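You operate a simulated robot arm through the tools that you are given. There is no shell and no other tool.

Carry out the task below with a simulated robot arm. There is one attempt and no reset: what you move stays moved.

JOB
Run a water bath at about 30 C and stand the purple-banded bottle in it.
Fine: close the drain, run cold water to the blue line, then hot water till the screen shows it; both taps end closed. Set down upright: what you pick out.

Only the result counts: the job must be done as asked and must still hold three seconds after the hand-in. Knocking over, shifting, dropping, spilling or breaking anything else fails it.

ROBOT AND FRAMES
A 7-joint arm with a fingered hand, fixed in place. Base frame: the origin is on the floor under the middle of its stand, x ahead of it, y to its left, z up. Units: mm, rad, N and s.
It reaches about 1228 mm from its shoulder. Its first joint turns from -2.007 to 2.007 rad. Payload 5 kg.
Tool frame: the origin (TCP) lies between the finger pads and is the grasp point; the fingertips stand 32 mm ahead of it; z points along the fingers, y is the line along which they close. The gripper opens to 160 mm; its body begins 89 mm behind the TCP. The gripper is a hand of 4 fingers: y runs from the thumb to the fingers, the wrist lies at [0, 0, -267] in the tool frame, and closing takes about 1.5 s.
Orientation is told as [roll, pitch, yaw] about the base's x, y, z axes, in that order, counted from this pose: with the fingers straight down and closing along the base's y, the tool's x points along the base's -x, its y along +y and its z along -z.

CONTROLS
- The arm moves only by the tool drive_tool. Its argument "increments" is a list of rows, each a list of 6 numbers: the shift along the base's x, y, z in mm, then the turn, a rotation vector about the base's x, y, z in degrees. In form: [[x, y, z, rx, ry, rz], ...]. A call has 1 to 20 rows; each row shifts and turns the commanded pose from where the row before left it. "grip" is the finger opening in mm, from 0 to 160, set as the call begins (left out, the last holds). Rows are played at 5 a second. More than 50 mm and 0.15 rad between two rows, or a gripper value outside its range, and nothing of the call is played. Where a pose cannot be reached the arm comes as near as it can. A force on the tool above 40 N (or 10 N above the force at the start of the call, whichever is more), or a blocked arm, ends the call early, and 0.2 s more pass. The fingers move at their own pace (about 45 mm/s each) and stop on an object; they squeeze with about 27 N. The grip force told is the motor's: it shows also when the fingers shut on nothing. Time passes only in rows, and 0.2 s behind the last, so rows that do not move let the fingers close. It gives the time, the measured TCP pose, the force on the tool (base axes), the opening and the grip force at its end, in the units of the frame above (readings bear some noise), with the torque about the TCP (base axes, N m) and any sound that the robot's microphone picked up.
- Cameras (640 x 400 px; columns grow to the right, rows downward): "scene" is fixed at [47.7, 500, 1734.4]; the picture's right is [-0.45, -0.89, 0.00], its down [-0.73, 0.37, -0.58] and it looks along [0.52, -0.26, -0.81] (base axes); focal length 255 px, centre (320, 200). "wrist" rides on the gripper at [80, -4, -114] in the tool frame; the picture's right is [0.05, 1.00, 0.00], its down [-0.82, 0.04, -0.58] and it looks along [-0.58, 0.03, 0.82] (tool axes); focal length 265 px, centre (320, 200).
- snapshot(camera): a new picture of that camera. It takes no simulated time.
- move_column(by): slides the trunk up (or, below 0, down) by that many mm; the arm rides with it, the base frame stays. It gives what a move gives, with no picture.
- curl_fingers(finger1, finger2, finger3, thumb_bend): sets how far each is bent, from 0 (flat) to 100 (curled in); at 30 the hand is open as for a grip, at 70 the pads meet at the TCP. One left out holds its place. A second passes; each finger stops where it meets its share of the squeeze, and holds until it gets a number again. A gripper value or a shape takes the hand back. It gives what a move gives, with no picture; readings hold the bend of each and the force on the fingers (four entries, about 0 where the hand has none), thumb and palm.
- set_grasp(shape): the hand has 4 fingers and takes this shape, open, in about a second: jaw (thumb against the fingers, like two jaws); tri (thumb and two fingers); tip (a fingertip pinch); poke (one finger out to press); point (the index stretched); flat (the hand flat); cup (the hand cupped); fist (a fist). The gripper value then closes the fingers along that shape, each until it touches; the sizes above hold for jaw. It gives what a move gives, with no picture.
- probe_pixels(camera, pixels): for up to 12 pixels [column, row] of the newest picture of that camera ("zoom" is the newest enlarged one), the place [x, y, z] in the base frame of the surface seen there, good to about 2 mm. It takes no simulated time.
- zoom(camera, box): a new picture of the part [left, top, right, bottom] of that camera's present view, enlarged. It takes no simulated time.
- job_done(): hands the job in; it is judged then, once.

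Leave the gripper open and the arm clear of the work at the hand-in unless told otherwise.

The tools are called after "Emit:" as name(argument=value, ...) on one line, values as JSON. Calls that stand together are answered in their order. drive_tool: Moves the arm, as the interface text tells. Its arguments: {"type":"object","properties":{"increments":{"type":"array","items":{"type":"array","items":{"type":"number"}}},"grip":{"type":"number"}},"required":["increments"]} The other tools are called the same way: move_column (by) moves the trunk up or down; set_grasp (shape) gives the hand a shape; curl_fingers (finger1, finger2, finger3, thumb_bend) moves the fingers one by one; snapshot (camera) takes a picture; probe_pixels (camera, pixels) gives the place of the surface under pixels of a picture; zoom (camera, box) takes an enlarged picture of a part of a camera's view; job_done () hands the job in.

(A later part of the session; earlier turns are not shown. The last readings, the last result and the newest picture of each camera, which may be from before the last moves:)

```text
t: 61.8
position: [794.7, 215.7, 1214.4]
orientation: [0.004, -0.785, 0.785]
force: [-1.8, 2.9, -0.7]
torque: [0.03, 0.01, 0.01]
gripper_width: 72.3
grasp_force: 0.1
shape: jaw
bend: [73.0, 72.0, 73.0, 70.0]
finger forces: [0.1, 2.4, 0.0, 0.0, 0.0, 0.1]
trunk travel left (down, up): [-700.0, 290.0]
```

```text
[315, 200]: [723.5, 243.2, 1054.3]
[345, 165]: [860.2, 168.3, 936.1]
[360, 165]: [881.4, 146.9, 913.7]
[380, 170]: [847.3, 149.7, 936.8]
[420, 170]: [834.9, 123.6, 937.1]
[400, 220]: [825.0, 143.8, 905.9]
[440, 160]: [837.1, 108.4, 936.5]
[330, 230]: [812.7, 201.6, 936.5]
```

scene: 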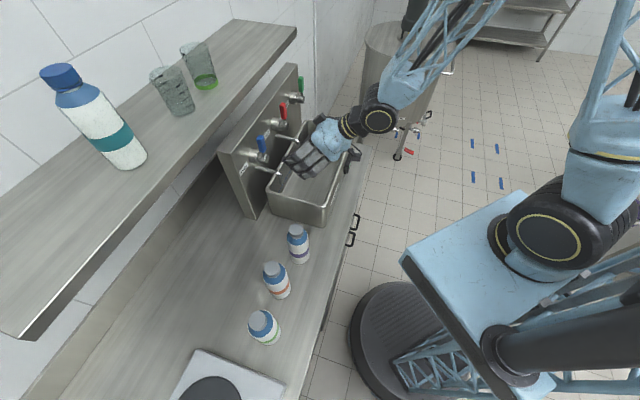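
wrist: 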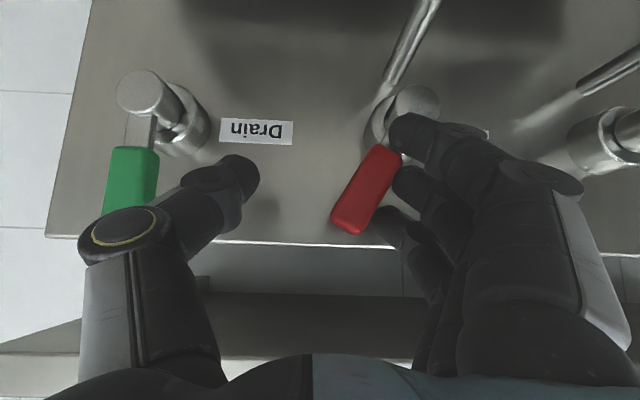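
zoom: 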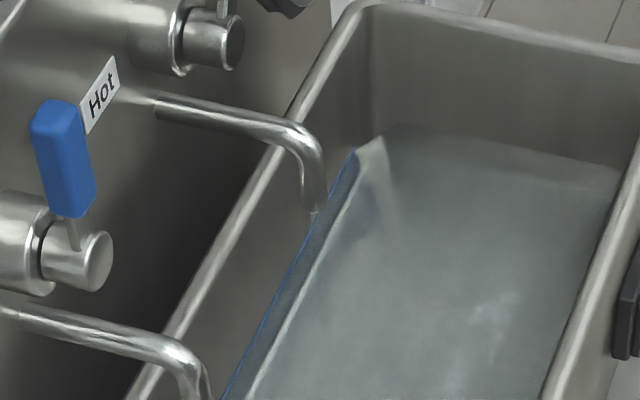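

Now several points read the water surface at about 936.8, so hot water is entering slowly. I'll let it run 3 s more and check the level.

Emit:
drive_tool(increments=[[0, 0, 0, 0, 0, 0], [0, 0, 0, 0, 0, 0], [0, 0, 0, 0, 0, 0], [0, 0, 0, 0, 0, 0], [0, 0, 0, 0, 0, 0], [0, 0, 0, 0, 0, 0], [0, 0, 0, 0, 0, 0], [0, 0, 0, 0, 0, 0], [0, 0, 0, 0, 0, 0], [0, 0, 0, 0, 0, 0], [0, 0, 0, 0, 0, 0], [0, 0, 0, 0, 0, 0], [0, 0, 0, 0, 0, 0], [0, 0, 0, 0, 0, 0]])

Emit:
zoom(camera="scene", box=[270, 120, 330, 180])

Emit:
probe_pixels(camera="zoom", pixels=[[345, 165], [380, 170], [420, 170], [440, 160], [330, 230], [460, 180], [500, 170], [410, 150]])

Emit:
zoom(camera="scene", box=[346, 156, 360, 170])

```text
t: 64.8
position: [795.4, 215.7, 1215.2]
orientation: [0.004, -0.785, 0.786]
force: [-1.3, 0.4, 0.5]
torque: [0.04, 0.06, 0.01]
gripper_width: 71.6
grasp_force: 0.0
shape: jaw
bend: [73.0, 72.0, 73.0, 70.0]
finger forces: [0.0, 1.4, 0.0, 0.0, 0.0, 0.0]
trunk travel left (down, up): [-700.0, 290.0]
```

```text
6.67 times, centred on (300, 150) of scene
```

zoom: 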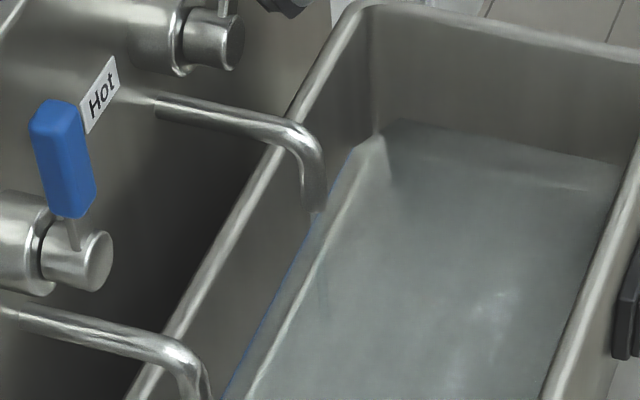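

```text
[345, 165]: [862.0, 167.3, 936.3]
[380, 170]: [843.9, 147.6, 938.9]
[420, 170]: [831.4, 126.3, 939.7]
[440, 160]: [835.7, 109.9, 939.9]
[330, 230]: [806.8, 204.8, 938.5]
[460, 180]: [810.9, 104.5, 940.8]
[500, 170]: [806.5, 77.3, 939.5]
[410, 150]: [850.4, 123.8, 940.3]
```

```text
16.00 times, centred on (353, 163) of scene
```

zoom: 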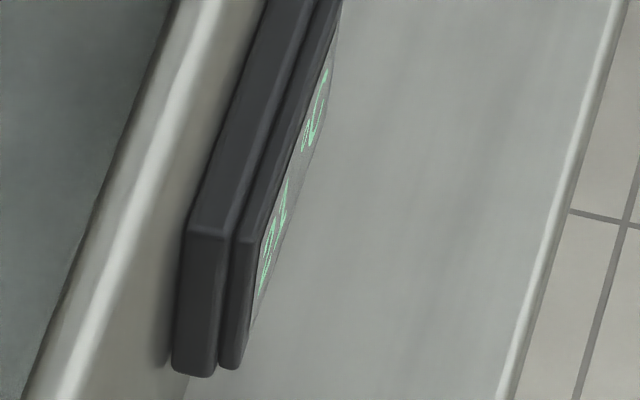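

The level is 939.8, rising about 1 mm/s. I'll close the hot tap now with the thumb (moving left), then go and read the display.

Emit:
drive_tool(increments=[[-10.6, 10.6, 0, 0, 0, 0], [-10.6, 10.6, 0, 0, 0, 0], [-10.6, 10.6, 0, 0, 0, 0], [-9.2, 9.2, 0, 0, 0, 0], [-8.5, 8.5, 0, 0, 0, 0], [-5, 5, 0, 0, 0, 0], [-3, 3, 0, 0, 0, 0]])

Emit:
snapshot(camera="wrist")

```text
t: 66.4
position: [738.6, 274.2, 1215.8]
orientation: [0.005, -0.787, 0.785]
force: [3.0, -3.1, 3.1]
torque: [-0.07, -0.12, -0.04]
gripper_width: 74.7
grasp_force: 0.1
shape: jaw
bend: [73.0, 73.0, 73.0, 70.0]
finger forces: [0.0, 0.1, 0.1, 0.0, 4.0, 0.1]
trunk travel left (down, up): [-700.0, 290.0]
```

```text
taken
```

wrist: 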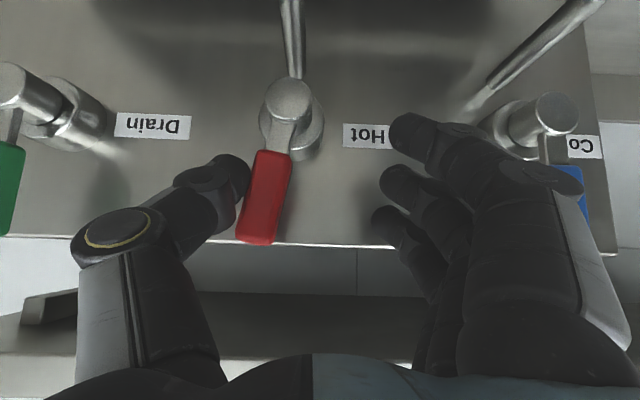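

The red lever is still about 12° open. I'll push further left in small steps until it meets its stop.

Emit:
drive_tool(increments=[[-4, 4, 0, 0, 0, 0], [-4, 4, 0, 0, 0, 0], [-3, 3, 0, 0, 0, 0], [0, 0, 0, 0, 0, 0]])

Emit:
snapshot(camera="wrist")

```text
t: 67.4
position: [728.2, 284.1, 1214.9]
orientation: [0.005, -0.787, 0.784]
force: [7.7, -7.3, 7.4]
torque: [-0.25, -0.38, -0.13]
gripper_width: 78.9
grasp_force: 0.1
shape: jaw
bend: [73.0, 73.0, 73.0, 70.0]
finger forces: [0.0, 0.0, 0.0, 0.0, 10.0, 0.0]
trunk travel left (down, up): [-700.0, 290.0]
```

```text
taken
```

wrist: 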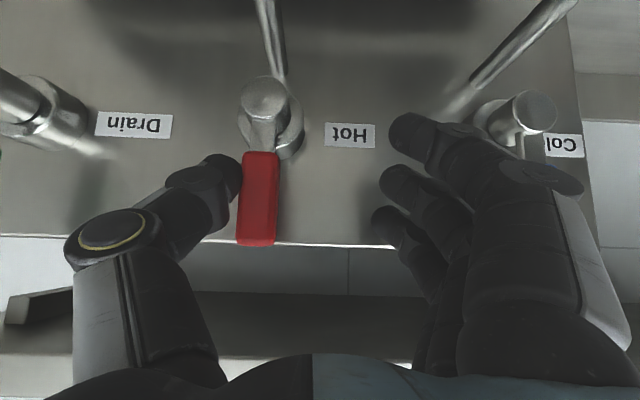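

It looks vertical now. I'll press 4 mm more to seat it and check.

Emit:
drive_tool(increments=[[-3, 3, 0, 0, 0, 0], [-2, 2, 0, 0, 0, 0], [0, 0, 0, 0, 0, 0]])

Emit:
zoom(camera="wrist", box=[190, 60, 350, 260])

Emit:
probe_pixels(camera="zoom", pixels=[[275, 200], [275, 240], [275, 290], [275, 340], [280, 100], [300, 340], [250, 340], [300, 210], [250, 210]])

```text
t: 68.2
position: [723.0, 288.1, 1214.4]
orientation: [0.005, -0.786, 0.782]
force: [11.6, -11.0, 10.4]
torque: [-0.46, -0.63, -0.14]
gripper_width: 82.0
grasp_force: 0.1
shape: jaw
bend: [73.0, 73.0, 73.0, 70.0]
finger forces: [0.0, 0.1, 0.1, 0.0, 16.5, 0.0]
trunk travel left (down, up): [-700.0, 290.0]
```

```text
2.00 times, centred on (270, 160) of wrist
```

zoom: 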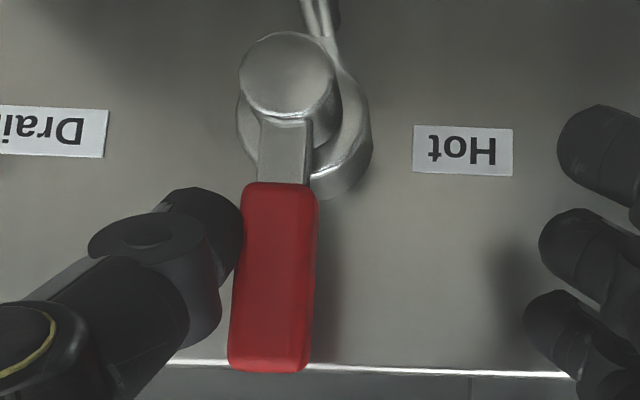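

```text
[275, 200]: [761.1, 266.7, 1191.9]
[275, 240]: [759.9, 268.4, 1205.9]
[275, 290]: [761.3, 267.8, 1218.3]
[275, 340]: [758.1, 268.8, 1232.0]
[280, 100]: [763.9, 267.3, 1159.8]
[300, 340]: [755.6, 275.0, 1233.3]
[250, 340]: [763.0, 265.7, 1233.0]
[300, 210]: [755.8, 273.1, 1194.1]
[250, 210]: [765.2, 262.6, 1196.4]
```

The red lever reads vertical at the stop (16 N on the thumb). I'll centre the jaw to release it, withdraw, and move back to where the wrist camera can see the display.

Emit:
drive_tool(increments=[[10, -10, 0, 0, 0, 0], [10, -10, 0, 0, 0, 0], [10, -10, 0, 0, 0, 0], [-23.6, -23.6, 0, 0, 0, 0], [-23.6, -23.6, 0, 0, 0, 0], [-23.6, -23.6, 0, 0, 0, 0], [-18.4, -36.8, -21, 0, 0, 0], [-18.4, -36.8, -21, 0, 0, 0], [-18.4, -36.8, -21, 0, 0, 0], [-18.4, -36.8, -21, 0, 0, 0], [-18.4, -36.8, -21, 0, 0, 0], [0, 0, 0, 0, 0, 0]])

Emit:
snapshot(camera="wrist")

Emit:
snapshot(camera="scene")

```text
t: 70.8
position: [588.3, 4.8, 1110.4]
orientation: [0.005, -0.785, 0.786]
force: [0.6, 0.2, -0.7]
torque: [-0.03, 0.01, -0.01]
gripper_width: 70.9
grasp_force: 0.1
shape: jaw
bend: [73.0, 73.0, 73.0, 70.0]
finger forces: [0.0, 0.0, 0.1, 0.0, 0.1, 0.1]
trunk travel left (down, up): [-700.0, 290.0]
```

```text
taken
```

wrist: 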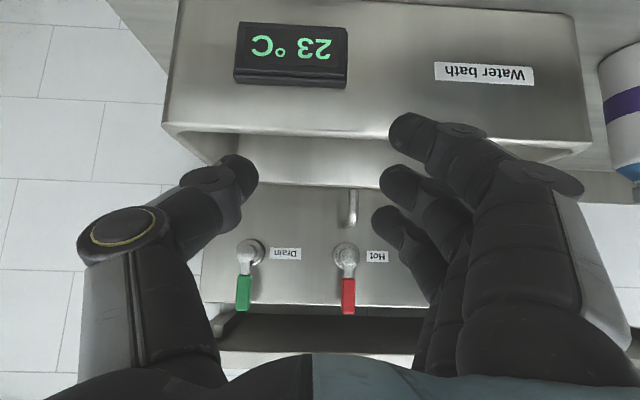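

```text
taken
```

scene: 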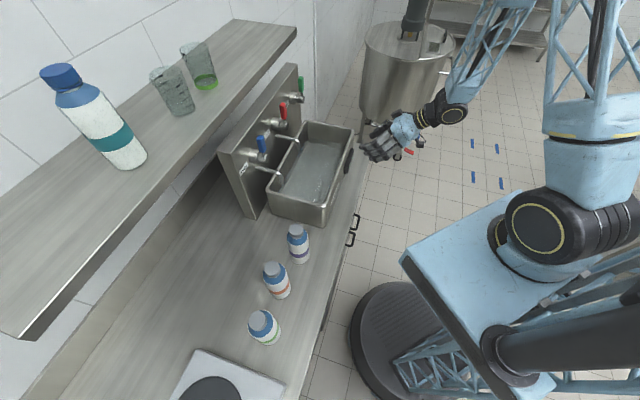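

The display reads 23 °C. I'll measure the water level to work out the hot-water temperature.

Emit:
zoom(camera="scene", box=[270, 120, 330, 180])

Emit:
probe_pixels(camera="zoom", pixels=[[345, 165], [380, 170], [420, 170], [440, 160], [330, 230], [460, 180], [500, 170], [410, 150], [400, 200], [350, 250]])

Emit:
zoom(camera="wrist", box=[220, 10, 380, 110])

```text
6.67 times, centred on (300, 150) of scene
```

zoom: 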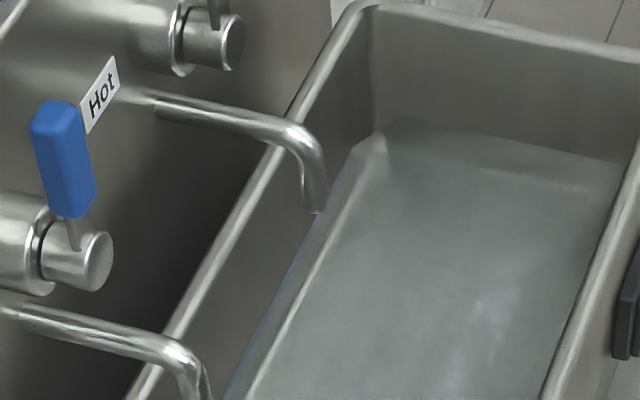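

```text
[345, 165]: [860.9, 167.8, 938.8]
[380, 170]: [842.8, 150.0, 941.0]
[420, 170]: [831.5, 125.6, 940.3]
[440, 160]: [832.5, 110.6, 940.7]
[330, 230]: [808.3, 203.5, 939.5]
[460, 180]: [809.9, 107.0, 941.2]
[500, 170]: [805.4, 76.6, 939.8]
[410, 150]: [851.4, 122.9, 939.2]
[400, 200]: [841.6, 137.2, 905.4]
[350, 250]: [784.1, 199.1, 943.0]
```

```text
4.00 times, centred on (300, 60) of wrist
```

zoom: 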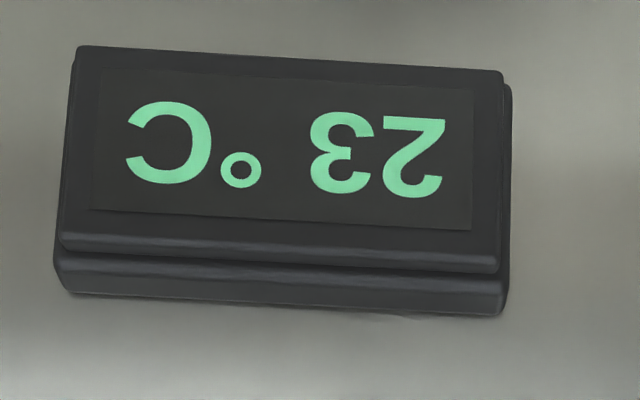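

Cold 15 °C with about 5.5 mm of hot gave 23 °C, so the hot is around 60–65 °C and about 7 mm more is needed (level ≈ 947.4). I'll go back to the red lever the same way and straddle it.

Emit:
drive_tool(increments=[[18.4, 36.8, 21, 0, 0, 0], [18.4, 36.8, 21, 0, 0, 0], [18.4, 36.8, 21, 0, 0, 0], [18.4, 36.8, 21, 0, 0, 0], [18.4, 36.8, 21, 0, 0, 0], [14.7, 13.9, 0, 0, 0, 0], [14.7, 13.9, 0, 0, 0, 0], [14.7, 13.9, 0, 0, 0, 0], [14.7, 13.9, 0, 0, 0, 0], [14.7, 13.9, 0, 0, 0, 0], [0, 0, 0, 0, 0, 0]])

Emit:
snapshot(camera="wrist")

```text
t: 73.2
position: [753.4, 258.8, 1214.2]
orientation: [0.005, -0.784, 0.785]
force: [0.5, -1.0, -0.1]
torque: [-0.02, 0.0, -0.01]
gripper_width: 70.8
grasp_force: 0.1
shape: jaw
bend: [73.0, 73.0, 73.0, 70.0]
finger forces: [0.0, 0.1, 0.0, 0.0, 0.0, 0.0]
trunk travel left (down, up): [-700.0, 290.0]
```

```text
taken
```

wrist: 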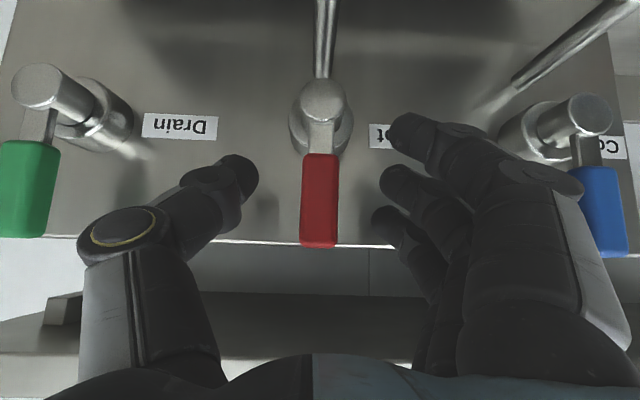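

The jaw straddles the red lever again, and all levers read upright. I'll push it right by the same amount and hold about 4.4 s, then check the level.

Emit:
drive_tool(increments=[[8.5, -8.5, 0, 0, 0, 0], [8.5, -8.5, 0, 0, 0, 0], [8.5, -8.5, 0, 0, 0, 0], [8.5, -8.5, 0, 0, 0, 0], [7.5, -7.5, 0, 0, 0, 0], [0, 0, 0, 0, 0, 0], [0, 0, 0, 0, 0, 0], [0, 0, 0, 0, 0, 0], [0, 0, 0, 0, 0, 0], [0, 0, 0, 0, 0, 0], [0, 0, 0, 0, 0, 0], [0, 0, 0, 0, 0, 0], [0, 0, 0, 0, 0, 0], [0, 0, 0, 0, 0, 0], [0, 0, 0, 0, 0, 0], [0, 0, 0, 0, 0, 0], [0, 0, 0, 0, 0, 0], [0, 0, 0, 0, 0, 0], [0, 0, 0, 0, 0, 0], [0, 0, 0, 0, 0, 0]])

Emit:
zoom(camera="scene", box=[270, 120, 330, 180])

Emit:
probe_pixels(camera="zoom", pixels=[[345, 165], [380, 170], [420, 170], [440, 160], [330, 230], [460, 180], [500, 170], [410, 150], [480, 160], [520, 180]])

Emit:
snapshot(camera="wrist")

```text
t: 77.4
position: [795.7, 217.2, 1213.5]
orientation: [0.004, -0.785, 0.785]
force: [-1.0, 2.7, 0.3]
torque: [0.05, 0.05, 0.0]
gripper_width: 71.8
grasp_force: 0.1
shape: jaw
bend: [73.0, 72.0, 73.0, 70.0]
finger forces: [0.1, 1.5, 0.0, 0.1, 0.0, 0.0]
trunk travel left (down, up): [-700.0, 290.0]
```

```text
6.67 times, centred on (300, 150) of scene
```

zoom: 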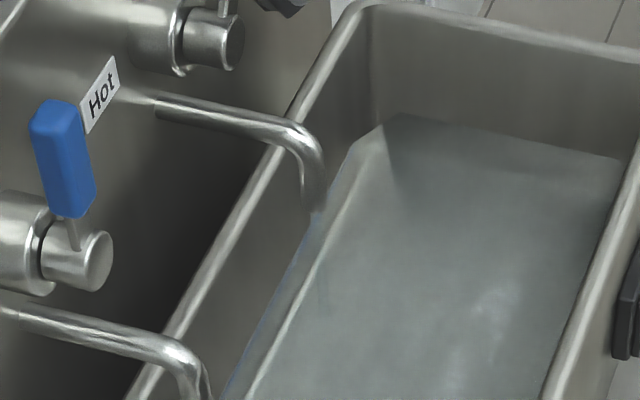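

```text
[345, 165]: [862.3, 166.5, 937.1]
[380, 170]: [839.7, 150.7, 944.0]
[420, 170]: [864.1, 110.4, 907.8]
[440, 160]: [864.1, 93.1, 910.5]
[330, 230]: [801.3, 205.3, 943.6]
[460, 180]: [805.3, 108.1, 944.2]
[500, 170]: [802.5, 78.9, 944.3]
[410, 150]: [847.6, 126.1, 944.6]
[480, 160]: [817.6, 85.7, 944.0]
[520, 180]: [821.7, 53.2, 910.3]
```

```text
taken
```

wrist: 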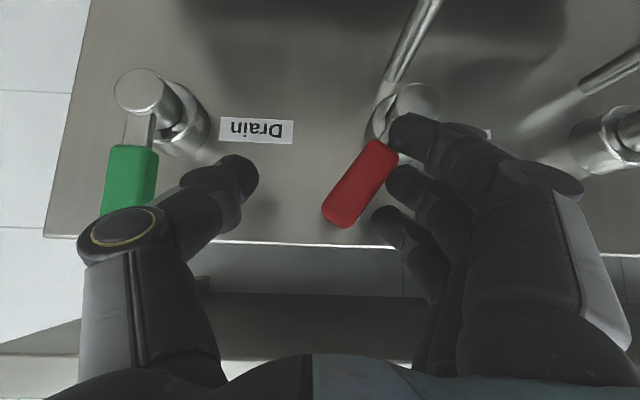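

The level is 944.2, rising about 1.1 mm/s. I'll hold 1.8 s more, then close with the thumb in the same call, all the way to the stop.

Emit:
drive_tool(increments=[[0, 0, 0, 0, 0, 0], [0, 0, 0, 0, 0, 0], [0, 0, 0, 0, 0, 0], [0, 0, 0, 0, 0, 0], [0, 0, 0, 0, 0, 0], [0, 0, 0, 0, 0, 0], [0, 0, 0, 0, 0, 0], [0, 0, 0, 0, 0, 0], [0, 0, 0, 0, 0, 0], [-10.6, 10.6, 0, 0, 0, 0], [-10.6, 10.6, 0, 0, 0, 0], [-10.6, 10.6, 0, 0, 0, 0], [-9.2, 9.2, 0, 0, 0, 0], [-8.5, 8.5, 0, 0, 0, 0], [-7, 7, 0, 0, 0, 0], [-5, 5, 0, 0, 0, 0], [-4, 4, 0, 0, 0, 0], [-3.5, 3.5, 0, 0, 0, 0], [-3, 3, 0, 0, 0, 0], [0, 0, 0, 0, 0, 0]])

Emit:
zoom(camera="wrist", box=[190, 60, 350, 260])

```text
t: 81.6
position: [724.6, 288.2, 1214.2]
orientation: [0.006, -0.787, 0.784]
force: [10.4, -9.5, 7.5]
torque: [-0.37, -0.5, -0.13]
gripper_width: 81.1
grasp_force: 0.1
shape: jaw
bend: [73.0, 73.0, 73.0, 70.0]
finger forces: [0.0, 0.0, 0.1, 0.1, 14.3, 0.0]
trunk travel left (down, up): [-700.0, 290.0]
```

```text
2.00 times, centred on (270, 160) of wrist
```

zoom: 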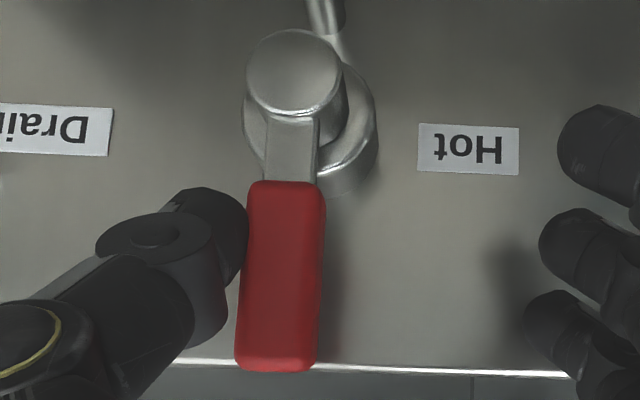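

The lever is back in the same upright position. I'll give it a last small press, then release, withdraw and read the display.

Emit:
drive_tool(increments=[[-2, 2, 0, 0, 0, 0], [0, 0, 0, 0, 0, 0], [10, -10, 0, 0, 0, 0], [10, -10, 0, 0, 0, 0], [10, -10, 0, 0, 0, 0], [-23.6, -23.6, 0, 0, 0, 0], [-23.6, -23.6, 0, 0, 0, 0], [-23.6, -23.6, 0, 0, 0, 0], [-18.4, -36.8, -21, 0, 0, 0], [-18.4, -36.8, -21, 0, 0, 0], [-18.4, -36.8, -21, 0, 0, 0], [-18.4, -36.8, -21, 0, 0, 0], [-18.4, -36.8, -21, 0, 0, 0], [0, 0, 0, 0, 0, 0]])

Emit:
snapshot(camera="wrist")

Emit:
zoom(camera="scene", box=[270, 120, 330, 180])

Emit:
probe_pixels(camera="zoom", pixels=[[345, 165], [380, 170], [420, 170], [440, 160], [330, 230], [460, 180], [500, 170], [410, 150], [480, 160], [520, 180]])

```text
t: 84.6
position: [590.2, 6.2, 1110.5]
orientation: [0.006, -0.786, 0.786]
force: [0.0, -0.5, -0.1]
torque: [-0.01, 0.0, -0.01]
gripper_width: 70.7
grasp_force: 0.1
shape: jaw
bend: [73.0, 73.0, 73.0, 70.0]
finger forces: [0.0, 0.0, 0.0, 0.0, 0.1, 0.0]
trunk travel left (down, up): [-700.0, 290.0]
```

```text
taken
```

wrist: 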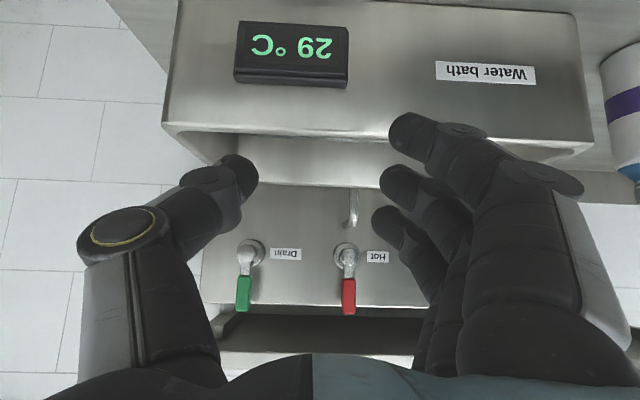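

```text
6.67 times, centred on (300, 150) of scene
```

zoom: 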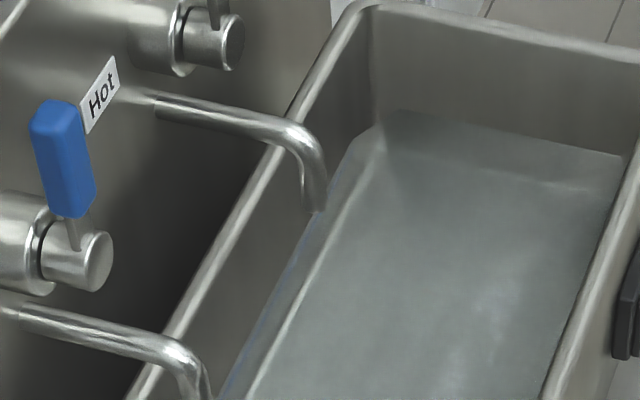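

```text
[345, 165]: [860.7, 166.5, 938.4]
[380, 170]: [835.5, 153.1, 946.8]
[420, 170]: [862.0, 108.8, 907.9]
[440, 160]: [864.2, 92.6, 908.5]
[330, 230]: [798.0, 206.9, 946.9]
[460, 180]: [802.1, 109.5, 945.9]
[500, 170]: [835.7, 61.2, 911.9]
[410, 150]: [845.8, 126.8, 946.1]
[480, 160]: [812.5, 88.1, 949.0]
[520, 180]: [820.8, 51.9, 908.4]
```

The display reads 29 °C. About 1.3 mm more hot water should make it 30. I'll return to the red lever and do a short open–close with no hold.

Emit:
drive_tool(increments=[[18.4, 36.8, 21, 0, 0, 0], [18.4, 36.8, 21, 0, 0, 0], [18.4, 36.8, 21, 0, 0, 0], [18.4, 36.8, 21, 0, 0, 0], [18.4, 36.8, 21, 0, 0, 0], [14.7, 13.9, 0, 0, 0, 0], [14.7, 13.9, 0, 0, 0, 0], [14.7, 13.9, 0, 0, 0, 0], [14.7, 13.9, 0, 0, 0, 0], [14.7, 13.9, 0, 0, 0, 0], [0, 0, 0, 0, 0, 0]])

Emit:
snapshot(camera="wrist")

```text
t: 87.0
position: [755.3, 259.7, 1214.0]
orientation: [0.005, -0.785, 0.787]
force: [0.6, 0.1, -0.3]
torque: [0.0, 0.01, -0.02]
gripper_width: 70.5
grasp_force: 0.0
shape: jaw
bend: [73.0, 73.0, 73.0, 70.0]
finger forces: [0.0, 0.0, 0.1, 0.0, 0.0, 0.1]
trunk travel left (down, up): [-700.0, 290.0]
```

```text
taken
```

wrist: 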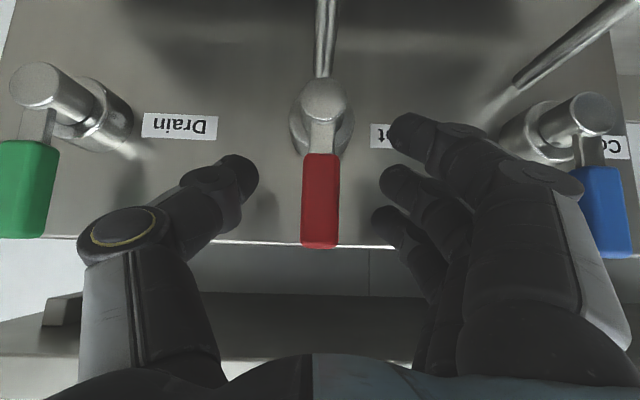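

The jaw is straddling the lever. Now one quick open–close stroke.

Emit:
drive_tool(increments=[[8.5, -8.5, 0, 0, 0, 0], [8.5, -8.5, 0, 0, 0, 0], [8.5, -8.5, 0, 0, 0, 0], [8.5, -8.5, 0, 0, 0, 0], [7.5, -7.5, 0, 0, 0, 0], [-10.6, 10.6, 0, 0, 0, 0], [-10.6, 10.6, 0, 0, 0, 0], [-10.6, 10.6, 0, 0, 0, 0], [-9.2, 9.2, 0, 0, 0, 0], [-8.5, 8.5, 0, 0, 0, 0], [-7, 7, 0, 0, 0, 0], [-5, 5, 0, 0, 0, 0], [-4, 4, 0, 0, 0, 0], [-3.5, 3.5, 0, 0, 0, 0], [-3, 3, 0, 0, 0, 0], [-2.5, 2.5, 0, 0, 0, 0], [0, 0, 0, 0, 0, 0]])

Emit:
zoom(camera="wrist", box=[190, 60, 350, 260])

```text
t: 90.6
position: [723.4, 291.3, 1214.6]
orientation: [0.005, -0.786, 0.784]
force: [13.4, -12.2, 10.4]
torque: [-0.52, -0.72, -0.19]
gripper_width: 82.6
grasp_force: 0.1
shape: jaw
bend: [73.0, 73.0, 73.0, 70.0]
finger forces: [0.0, 0.0, 0.0, 0.1, 18.4, 0.1]
trunk travel left (down, up): [-700.0, 290.0]
```

```text
2.00 times, centred on (270, 160) of wrist
```

zoom: 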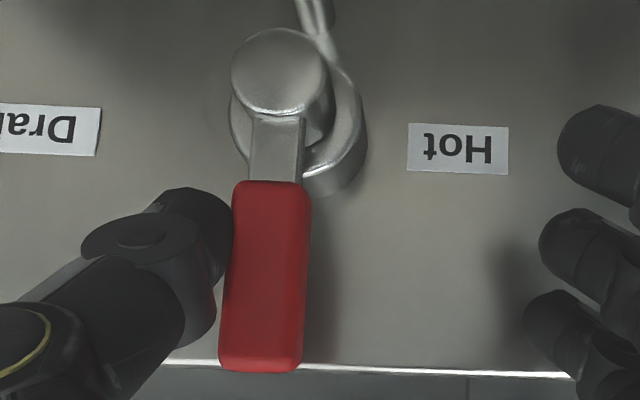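

The lever is back at its stop (18 N on the thumb). I'll release, withdraw and read the display again.

Emit:
drive_tool(increments=[[10, -10, 0, 0, 0, 0], [10, -10, 0, 0, 0, 0], [12, -12, 0, 0, 0, 0], [-23.6, -23.6, 0, 0, 0, 0], [-23.6, -23.6, 0, 0, 0, 0], [-23.6, -23.6, 0, 0, 0, 0], [-18.4, -36.8, -21, 0, 0, 0], [-18.4, -36.8, -21, 0, 0, 0], [-18.4, -36.8, -21, 0, 0, 0], [-18.4, -36.8, -21, 0, 0, 0], [-18.4, -36.8, -21, 0, 0, 0], [0, 0, 0, 0, 0, 0]])

Emit:
snapshot(camera="wrist")

Emit:
zoom(camera="scene", box=[230, 60, 350, 180])

Emit:
probe_pixels(camera="zoom", pixels=[[370, 94], [372, 150], [275, 222], [280, 285]])

```text
t: 93.2
position: [591.2, 6.0, 1108.4]
orientation: [0.006, -0.785, 0.783]
force: [0.4, 0.3, -0.3]
torque: [-0.02, 0.01, -0.01]
gripper_width: 70.5
grasp_force: 0.0
shape: jaw
bend: [73.0, 73.0, 73.0, 70.0]
finger forces: [0.1, 0.0, 0.0, 0.0, 0.0, 0.1]
trunk travel left (down, up): [-700.0, 290.0]
```

```text
taken
```

wrist: 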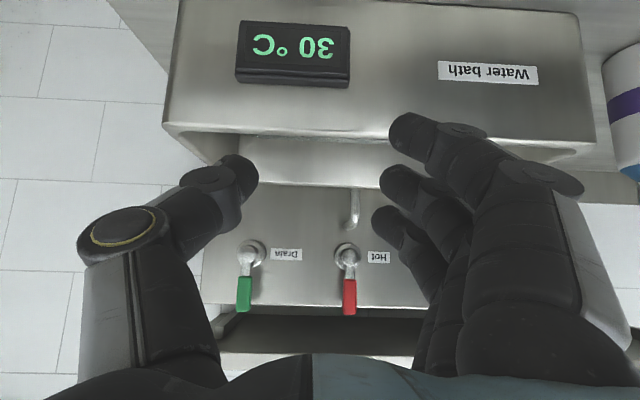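

```text
3.33 times, centred on (290, 120) of scene
```

zoom: 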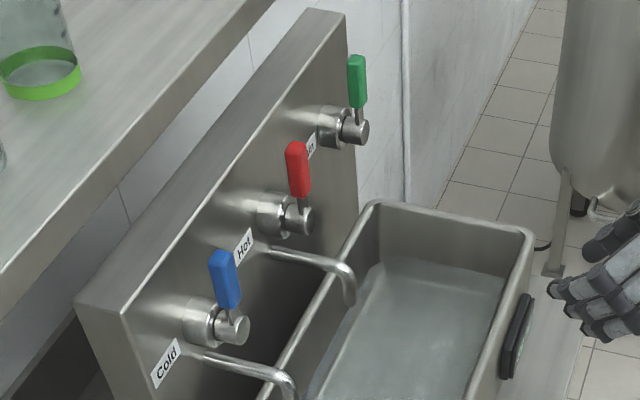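

```text
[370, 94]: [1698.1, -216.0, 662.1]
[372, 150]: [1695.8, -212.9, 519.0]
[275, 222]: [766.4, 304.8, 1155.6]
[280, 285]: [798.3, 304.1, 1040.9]
```

The display shows 30 °C and all three levers stand up. Now the bottle: I'll zoom in and probe the purple-banded bottle and its neighbour.

Emit:
zoom(camera="scene", box=[250, 210, 350, 310])

Emit:
probe_pixels(camera="zoom", pixels=[[368, 75], [352, 72], [385, 75], [368, 62], [368, 95], [350, 130], [405, 130], [350, 200], [420, 200], [385, 205], [392, 270], [275, 230]])

Emit:
probe_pixels(camera="zoom", pixels=[[345, 180], [430, 180], [375, 120], [390, 215], [390, 235], [395, 255], [420, 280], [450, 260], [250, 250], [300, 240], [270, 350], [270, 290]])

```text
4.00 times, centred on (300, 260) of scene
```

zoom: 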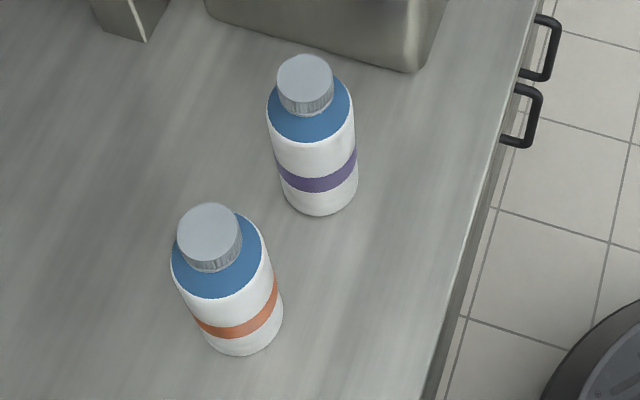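

```text
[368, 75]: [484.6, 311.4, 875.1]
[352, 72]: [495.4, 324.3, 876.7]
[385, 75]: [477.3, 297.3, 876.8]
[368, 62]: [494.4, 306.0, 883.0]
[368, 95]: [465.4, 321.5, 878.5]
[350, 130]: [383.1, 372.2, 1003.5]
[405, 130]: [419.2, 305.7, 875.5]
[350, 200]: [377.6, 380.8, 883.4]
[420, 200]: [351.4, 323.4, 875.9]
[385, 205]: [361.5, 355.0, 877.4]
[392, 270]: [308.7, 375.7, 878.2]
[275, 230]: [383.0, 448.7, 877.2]
```

```text
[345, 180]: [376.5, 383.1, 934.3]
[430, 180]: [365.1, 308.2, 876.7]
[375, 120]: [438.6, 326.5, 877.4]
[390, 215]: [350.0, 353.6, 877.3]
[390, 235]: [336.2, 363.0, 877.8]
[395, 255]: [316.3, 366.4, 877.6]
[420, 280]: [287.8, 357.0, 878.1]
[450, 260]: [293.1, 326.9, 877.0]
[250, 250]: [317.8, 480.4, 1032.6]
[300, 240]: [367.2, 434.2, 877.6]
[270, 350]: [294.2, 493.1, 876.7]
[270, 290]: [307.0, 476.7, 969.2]
```

Now I'll probe on the purple bottle itself: cap top, cap edges, shoulder and body.

Emit:
probe_pixels(camera="zoom", pixels=[[305, 75], [282, 76], [328, 76], [305, 60], [305, 92], [305, 105], [310, 130], [275, 120], [345, 120], [312, 160], [316, 185], [320, 208]])

Emit:
probe_pixels(camera="zoom", pixels=[[208, 232], [182, 232], [236, 232], [208, 212], [208, 250], [230, 320], [282, 160], [350, 160], [285, 185], [355, 180]])

```text
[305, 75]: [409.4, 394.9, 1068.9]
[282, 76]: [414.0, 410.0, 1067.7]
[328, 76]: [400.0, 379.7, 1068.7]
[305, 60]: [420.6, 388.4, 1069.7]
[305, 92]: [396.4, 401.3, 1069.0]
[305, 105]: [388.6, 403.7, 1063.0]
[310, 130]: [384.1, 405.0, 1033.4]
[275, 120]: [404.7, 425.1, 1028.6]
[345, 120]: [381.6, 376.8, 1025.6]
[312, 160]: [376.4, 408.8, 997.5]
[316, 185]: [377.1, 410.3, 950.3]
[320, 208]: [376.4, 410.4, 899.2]
```

```text
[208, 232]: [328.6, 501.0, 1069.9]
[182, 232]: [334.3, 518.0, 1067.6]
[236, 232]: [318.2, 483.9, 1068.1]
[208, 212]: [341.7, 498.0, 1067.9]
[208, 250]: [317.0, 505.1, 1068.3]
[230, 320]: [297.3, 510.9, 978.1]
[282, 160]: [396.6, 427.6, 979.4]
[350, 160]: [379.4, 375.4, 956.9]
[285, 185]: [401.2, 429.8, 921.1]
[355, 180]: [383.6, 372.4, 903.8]
```

The bottle's centre is at about (407.5, 395), radius 34, cap top at z 1069, counter at 877. The orange one is 133 mm away along the bench, so I'll close the jaw across the bench. I'll bring the hand upright, yaw it to -45°, and move above the bottle.

Emit:
drive_tool(increments=[[-10.2, 21.6, 15, -5.3, 5.3, 0], [-10.2, 21.6, 15, -5.3, 5.3, 0], [-10.2, 21.6, 15, -5.3, 5.3, 0], [-10.2, 21.6, 15, -5.3, 5.3, 0], [-10.2, 21.6, 15, -5.3, 5.3, 0], [-10.2, 21.6, 15, -5.3, 5.3, 0], [-10.2, 21.6, 4.3, 0, 0, -7.5], [-10.2, 21.6, 4.3, 0, 0, -7.5], [-10.2, 21.6, 4.3, 0, 0, -7.5], [-10.2, 21.6, 4.3, 0, 0, -7.5], [-10.2, 21.6, 4.3, 0, 0, -7.5], [-10.2, 21.6, 4.3, 0, 0, -7.5], [-10.2, 21.6, 4.3, 0, 0, -7.5], [-10.2, 21.6, 4.3, 0, 0, -7.5], [-10.2, 21.6, 4.3, 0, 0, -7.5], [-10.2, 21.6, 4.3, 0, 0, -7.5], [-10.2, 21.6, 4.3, 0, 0, -7.5], [-10.2, 21.6, 4.3, 0, 0, -7.5], [0, 0, 0, 0, 0, 0]], grip=120)

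Emit:
snapshot(camera="wrist")

Emit:
snapshot(camera="scene")

```text
t: 97.4
position: [429.7, 379.1, 1260.1]
orientation: [0.021, 0.033, -0.846]
force: [0.9, -0.1, -0.3]
torque: [0.05, 0.02, 0.02]
gripper_width: 119.8
grasp_force: 0.2
shape: jaw
bend: [63.0, 63.0, 63.0, 60.0]
finger forces: [0.0, 0.0, 0.1, 0.1, 0.1, 0.0]
trunk travel left (down, up): [-700.0, 290.0]
stopped in row 19: the arm was blocked; the commanded pose is now the measured one
```

```text
taken
```

wrist: 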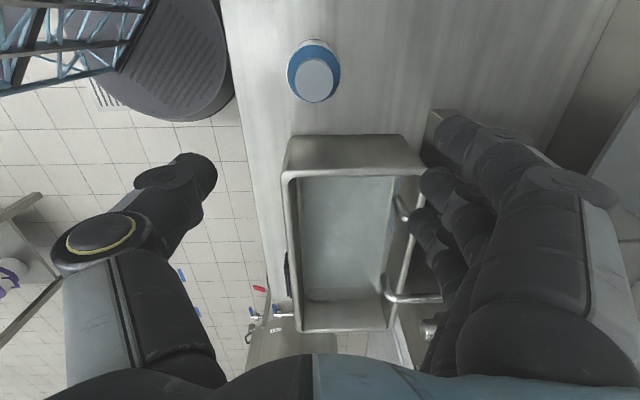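

```text
taken
```

scene: 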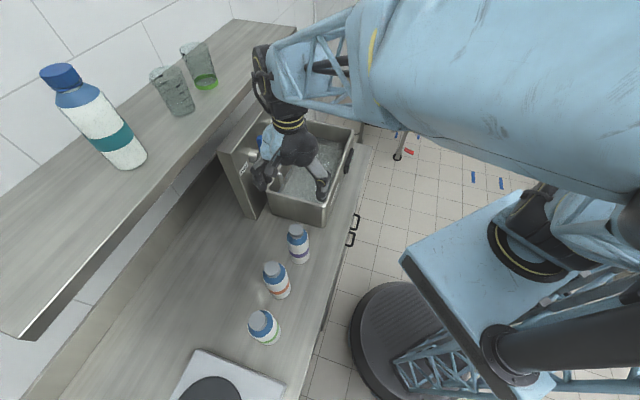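

The arm hit a wrist limit near yaw -45° here. A yaw of about -25° still clears the orange bottle, so I'll rotate back by 23°, level the hand, and centre over the bottle.

Emit:
drive_tool(increments=[[0, 0, 5, -0.73, -0.12, 7.8], [0, 0, 5, -0.73, -0.12, 7.8], [0, 0, 0, -0.73, -0.12, 7.9], [-7.4, 5.3, -7, 0, 0, 0], [-7.4, 5.3, -7, 0, 0, 0], [-7.4, 5.3, -6, 0, 0, 0], [0, 0, 0, 0, 0, 0]])

Emit:
snapshot(camera="wrist")

Emit:
snapshot(camera="scene")

```text
t: 99.2
position: [432.5, 374.8, 1258.5]
orientation: [0.018, 0.031, -0.505]
force: [0.5, -0.2, -0.3]
torque: [0.03, 0.01, 0.0]
gripper_width: 119.7
grasp_force: 0.0
shape: jaw
bend: [63.0, 63.0, 63.0, 60.0]
finger forces: [0.0, 0.1, 0.0, 0.0, 0.1, 0.0]
trunk travel left (down, up): [-700.0, 290.0]
stopped in row 7: the arm was blocked; the commanded pose is now the measured one
```

```text
taken
```

wrist: 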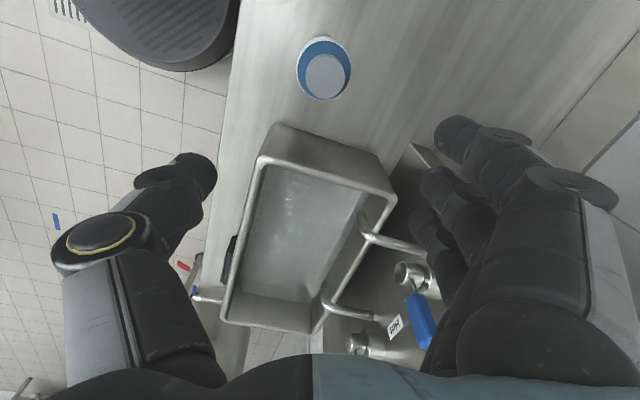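

```text
taken
```

scene: 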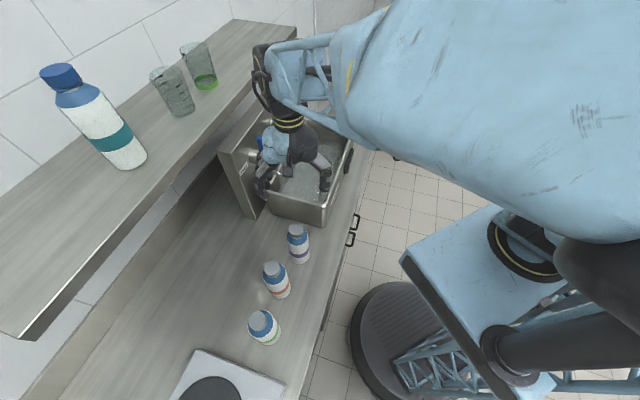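

The blocking is about position: the upper arm is nearly vertical here. Raising the trunk 100 mm and then lowering the hand should move the arm out of that posture. The hand is clear, so I'll do that.

Emit:
move_column(by=100)

Emit:
drive_tool(increments=[[0, 0, -20, -0.7, 0, 0], [0, 0, -25, -0.7, -0.1, 0], [0, 0, -25, -0.7, -0.1, 0], [0, 0, -25, 0, 0, 0], [0, 0, -25, 0, 0, 0], [0, 0, -25, 0, 0, 0], [0, 0, -25, 0, 0, 0], [0, 0, 0, 0, 0, 0], [0, 0, 0, 0, 0, 0]])

```text
t: 100.5
position: [431.0, 375.8, 1359.8]
orientation: [0.016, 0.028, -0.501]
force: [-0.4, 0.5, -0.4]
torque: [0.01, -0.02, 0.03]
gripper_width: 119.7
grasp_force: 0.0
shape: jaw
bend: [63.0, 63.0, 63.0, 60.0]
finger forces: [0.0, 0.0, 0.1, 0.0, 0.1, 0.1]
trunk travel left (down, up): [-800.0, 190.0]
```

```text
t: 102.5
position: [431.7, 376.7, 1189.2]
orientation: [-0.013, 0.008, -0.5]
force: [-0.3, -0.2, -0.1]
torque: [0.01, 0.0, -0.01]
gripper_width: 119.7
grasp_force: 0.0
shape: jaw
bend: [63.0, 63.0, 63.0, 60.0]
finger forces: [0.0, 0.1, 0.0, 0.1, 0.0, 0.1]
trunk travel left (down, up): [-800.0, 190.0]
```

Tracking is good now. I'll move over the bottle's axis and lower to z ≈ 1120, then check alignment with the cameras.

Emit:
drive_tool(increments=[[-8, 6.1, -10, 0.2, -0.4, 0], [-8, 6.1, -20, 0.2, -0.4, 0], [-8.2, 6.1, -20, 0, 0, 0], [0, 0, -20, 0, 0, 0], [0, 0, 0, 0, 0, 0], [0, 0, 0, 0, 0, 0]])

Emit:
snapshot(camera="wrist")

Emit:
snapshot(camera="scene")

```text
t: 103.9
position: [405.9, 394.6, 1118.9]
orientation: [-0.003, -0.002, -0.498]
force: [0.5, -0.2, -0.2]
torque: [0.01, 0.02, -0.06]
gripper_width: 119.7
grasp_force: 0.1
shape: jaw
bend: [63.0, 63.0, 63.0, 60.0]
finger forces: [0.0, 0.1, 0.1, 0.1, 0.0, 0.0]
trunk travel left (down, up): [-800.0, 190.0]
```

```text
taken
```

wrist: 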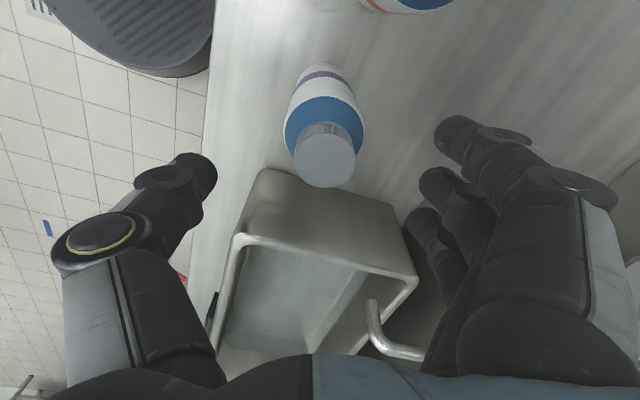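

```text
taken
```

scene: 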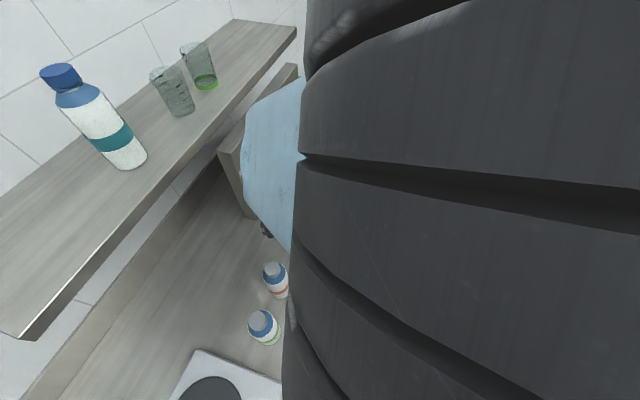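

The bottle cap (325, 160) is centred between thumb and fingers. The scene camera is blocked by the elbow, so I'll rely on the wrist camera. Lowering 114 mm to grasp height.

Emit:
drive_tool(increments=[[0.5, 0, -20, 0, 0, 0], [0.5, 0, -20, 0, 0, 0], [0, 0, -20, 0, 0, 0], [0, 0, -20, 0, 0, 0], [0, 0, -18, 0, 0, 0], [0, 0, -16, 0, 0, 0], [0, 0, 0, 0, 0, 0]])

Emit:
snapshot(camera="wrist")

Emit:
probe_pixels(camera="wrist", pixels=[[320, 150], [320, 200], [300, 230], [340, 230], [320, 100], [440, 130], [210, 180]])

```text
t: 105.5
position: [407.2, 396.4, 1004.5]
orientation: [-0.002, -0.001, -0.499]
force: [-0.6, -0.5, 0.9]
torque: [-0.01, -0.05, -0.03]
gripper_width: 120.2
grasp_force: 0.1
shape: jaw
bend: [63.0, 63.0, 63.0, 60.0]
finger forces: [0.1, 0.0, 0.1, 0.0, 0.0, 0.1]
trunk travel left (down, up): [-800.0, 190.0]
```

```text
taken
```

wrist: 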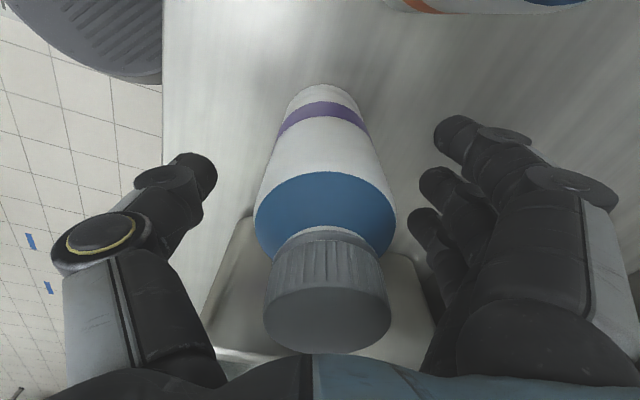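

```text
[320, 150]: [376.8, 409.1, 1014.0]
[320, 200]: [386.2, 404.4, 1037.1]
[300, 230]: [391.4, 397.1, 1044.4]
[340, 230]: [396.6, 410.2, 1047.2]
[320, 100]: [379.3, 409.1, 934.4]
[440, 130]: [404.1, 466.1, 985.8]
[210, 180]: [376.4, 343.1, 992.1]
```

The bottle is well inside the open jaw at body height. Closing on it now.

Emit:
drive_tool(increments=[[0, 0, 0, 0, 0, 0], [0, 0, 0, 0, 0, 0], [0, 0, 0, 0, 0, 0], [0, 0, 0, 0, 0, 0], [0, 0, 0, 0, 0, 0], [0, 0, 0, 0, 0, 0], [0, 0, 0, 0, 0, 0], [0, 0, 0, 0, 0, 0], [0, 0, 0, 0, 0, 0]], grip=30)

Emit:
snapshot(camera="wrist")

```text
t: 107.5
position: [407.4, 396.1, 1003.4]
orientation: [-0.001, -0.001, -0.499]
force: [-0.2, -0.4, 0.2]
torque: [0.01, 0.01, 0.01]
gripper_width: 52.8
grasp_force: 27.4
shape: jaw
bend: [73.0, 73.0, 73.0, 70.0]
finger forces: [7.1, 8.1, 7.9, 0.1, 24.2, 0.1]
trunk travel left (down, up): [-800.0, 190.0]
```

```text
taken
```

wrist: 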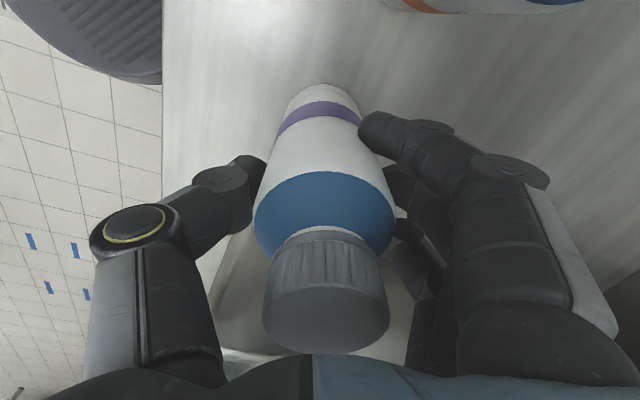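

All three fingers and the thumb hold the bottle (27 N). I'll lift it straight up, gently at first.

Emit:
drive_tool(increments=[[0, 0, 5, 0, 0, 0], [0, 0, 10, 0, 0, 0], [0, 0, 15, 0, 0, 0], [0, 0, 0, 0, 0, 0]])

Emit:
snapshot(camera="wrist")

```text
t: 108.5
position: [406.7, 396.1, 1034.3]
orientation: [-0.001, -0.003, -0.5]
force: [-0.1, -0.1, -5.9]
torque: [-0.01, -0.01, 0.01]
gripper_width: 52.7
grasp_force: 26.8
shape: jaw
bend: [73.0, 73.0, 73.0, 70.0]
finger forces: [7.1, 8.1, 8.1, 0.0, 24.2, 0.0]
trunk travel left (down, up): [-800.0, 190.0]
```

```text
taken
```

wrist: 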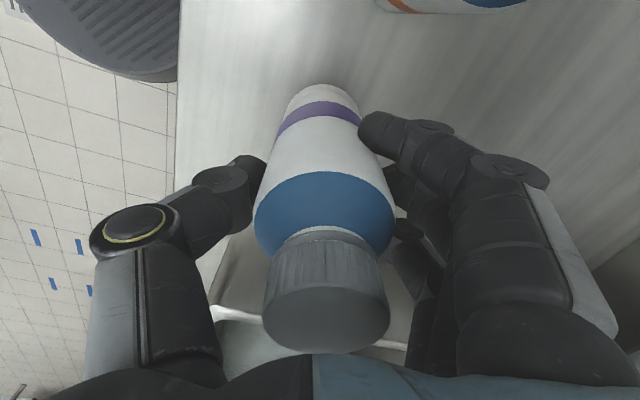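

The bottle is held firmly (about 0.6 kg) and hasn't slipped. I'll raise it well above the rim, then carry it along the bench in front of the taps, checking afterwards.

Emit:
drive_tool(increments=[[5, -5, 30, 0, 0, 0], [5, -5, 30, 0, 0, 0], [5, -5, 30, 0, 0, 0], [5, -5, 30, 0, 0, 0], [7, -7, 30, 0, 0, 0], [10, -10, 30, 0, 0, 0], [0, 0, 0, 0, 0, 0]])

Emit:
snapshot(camera="wrist")

```text
t: 110.1
position: [443.5, 358.7, 1213.9]
orientation: [-0.002, -0.003, -0.498]
force: [0.3, 0.1, -4.9]
torque: [0.01, -0.01, -0.03]
gripper_width: 52.4
grasp_force: 27.4
shape: jaw
bend: [73.0, 73.0, 73.0, 70.0]
finger forces: [7.8, 8.2, 8.6, 0.0, 24.1, 0.0]
trunk travel left (down, up): [-800.0, 190.0]
```

```text
taken
```

wrist: 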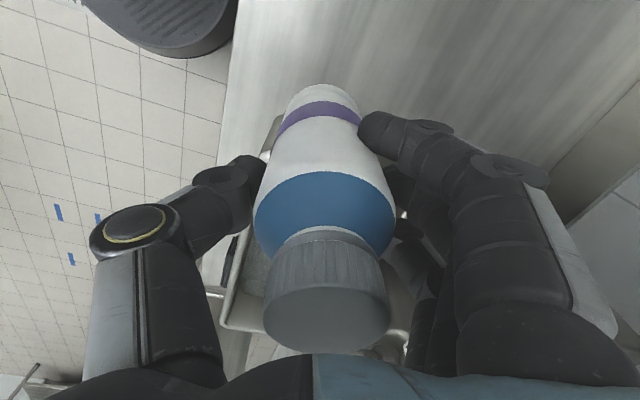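

The bottle's bottom is at about z 1087, above the rim (1027). I'll carry it along to a ≈ 410, keeping b ≈ 567.

Emit:
drive_tool(increments=[[20.6, -20.6, 0, 0, 0, 0], [20.6, -20.6, 0, 0, 0, 0], [20.6, -20.6, 0, 0, 0, 0], [20.6, -20.6, 0, 0, 0, 0], [20.6, -20.6, 0, 0, 0, 0], [20.6, -20.6, 0, 0, 0, 0], [20.6, -20.6, 0, 0, 0, 0], [20.6, -20.6, 0, 0, 0, 0], [20.6, -20.6, 0, 0, 0, 0], [20.6, -20.6, 0, 0, 0, 0], [20.6, -20.6, 0, 0, 0, 0], [20.6, -20.6, 0, 0, 0, 0], [0, 0, 0, 0, 0, 0]])

Emit:
snapshot(camera="wrist")

Emit:
snapshot(camera="scene")

```text
t: 112.9
position: [691.2, 111.2, 1213.8]
orientation: [0.0, 0.0, -0.498]
force: [-0.7, -0.2, -5.7]
torque: [-0.01, 0.01, -0.01]
gripper_width: 52.1
grasp_force: 26.9
shape: jaw
bend: [73.0, 73.0, 73.0, 70.0]
finger forces: [8.5, 8.2, 9.1, 0.1, 24.0, 0.0]
trunk travel left (down, up): [-800.0, 190.0]
```

```text
taken
```

wrist: 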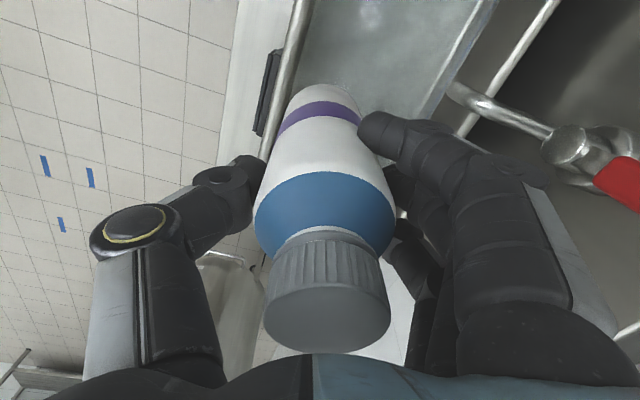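

```text
taken
```

scene: 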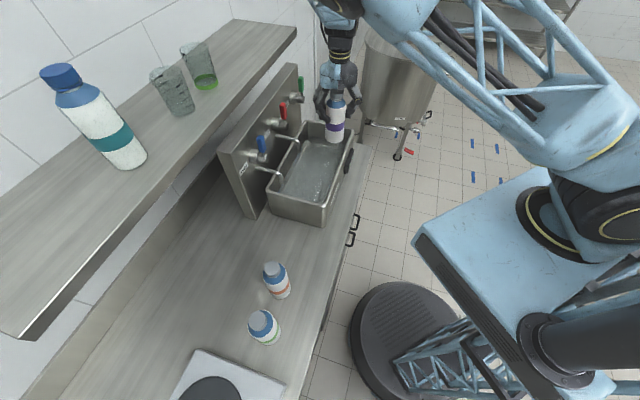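

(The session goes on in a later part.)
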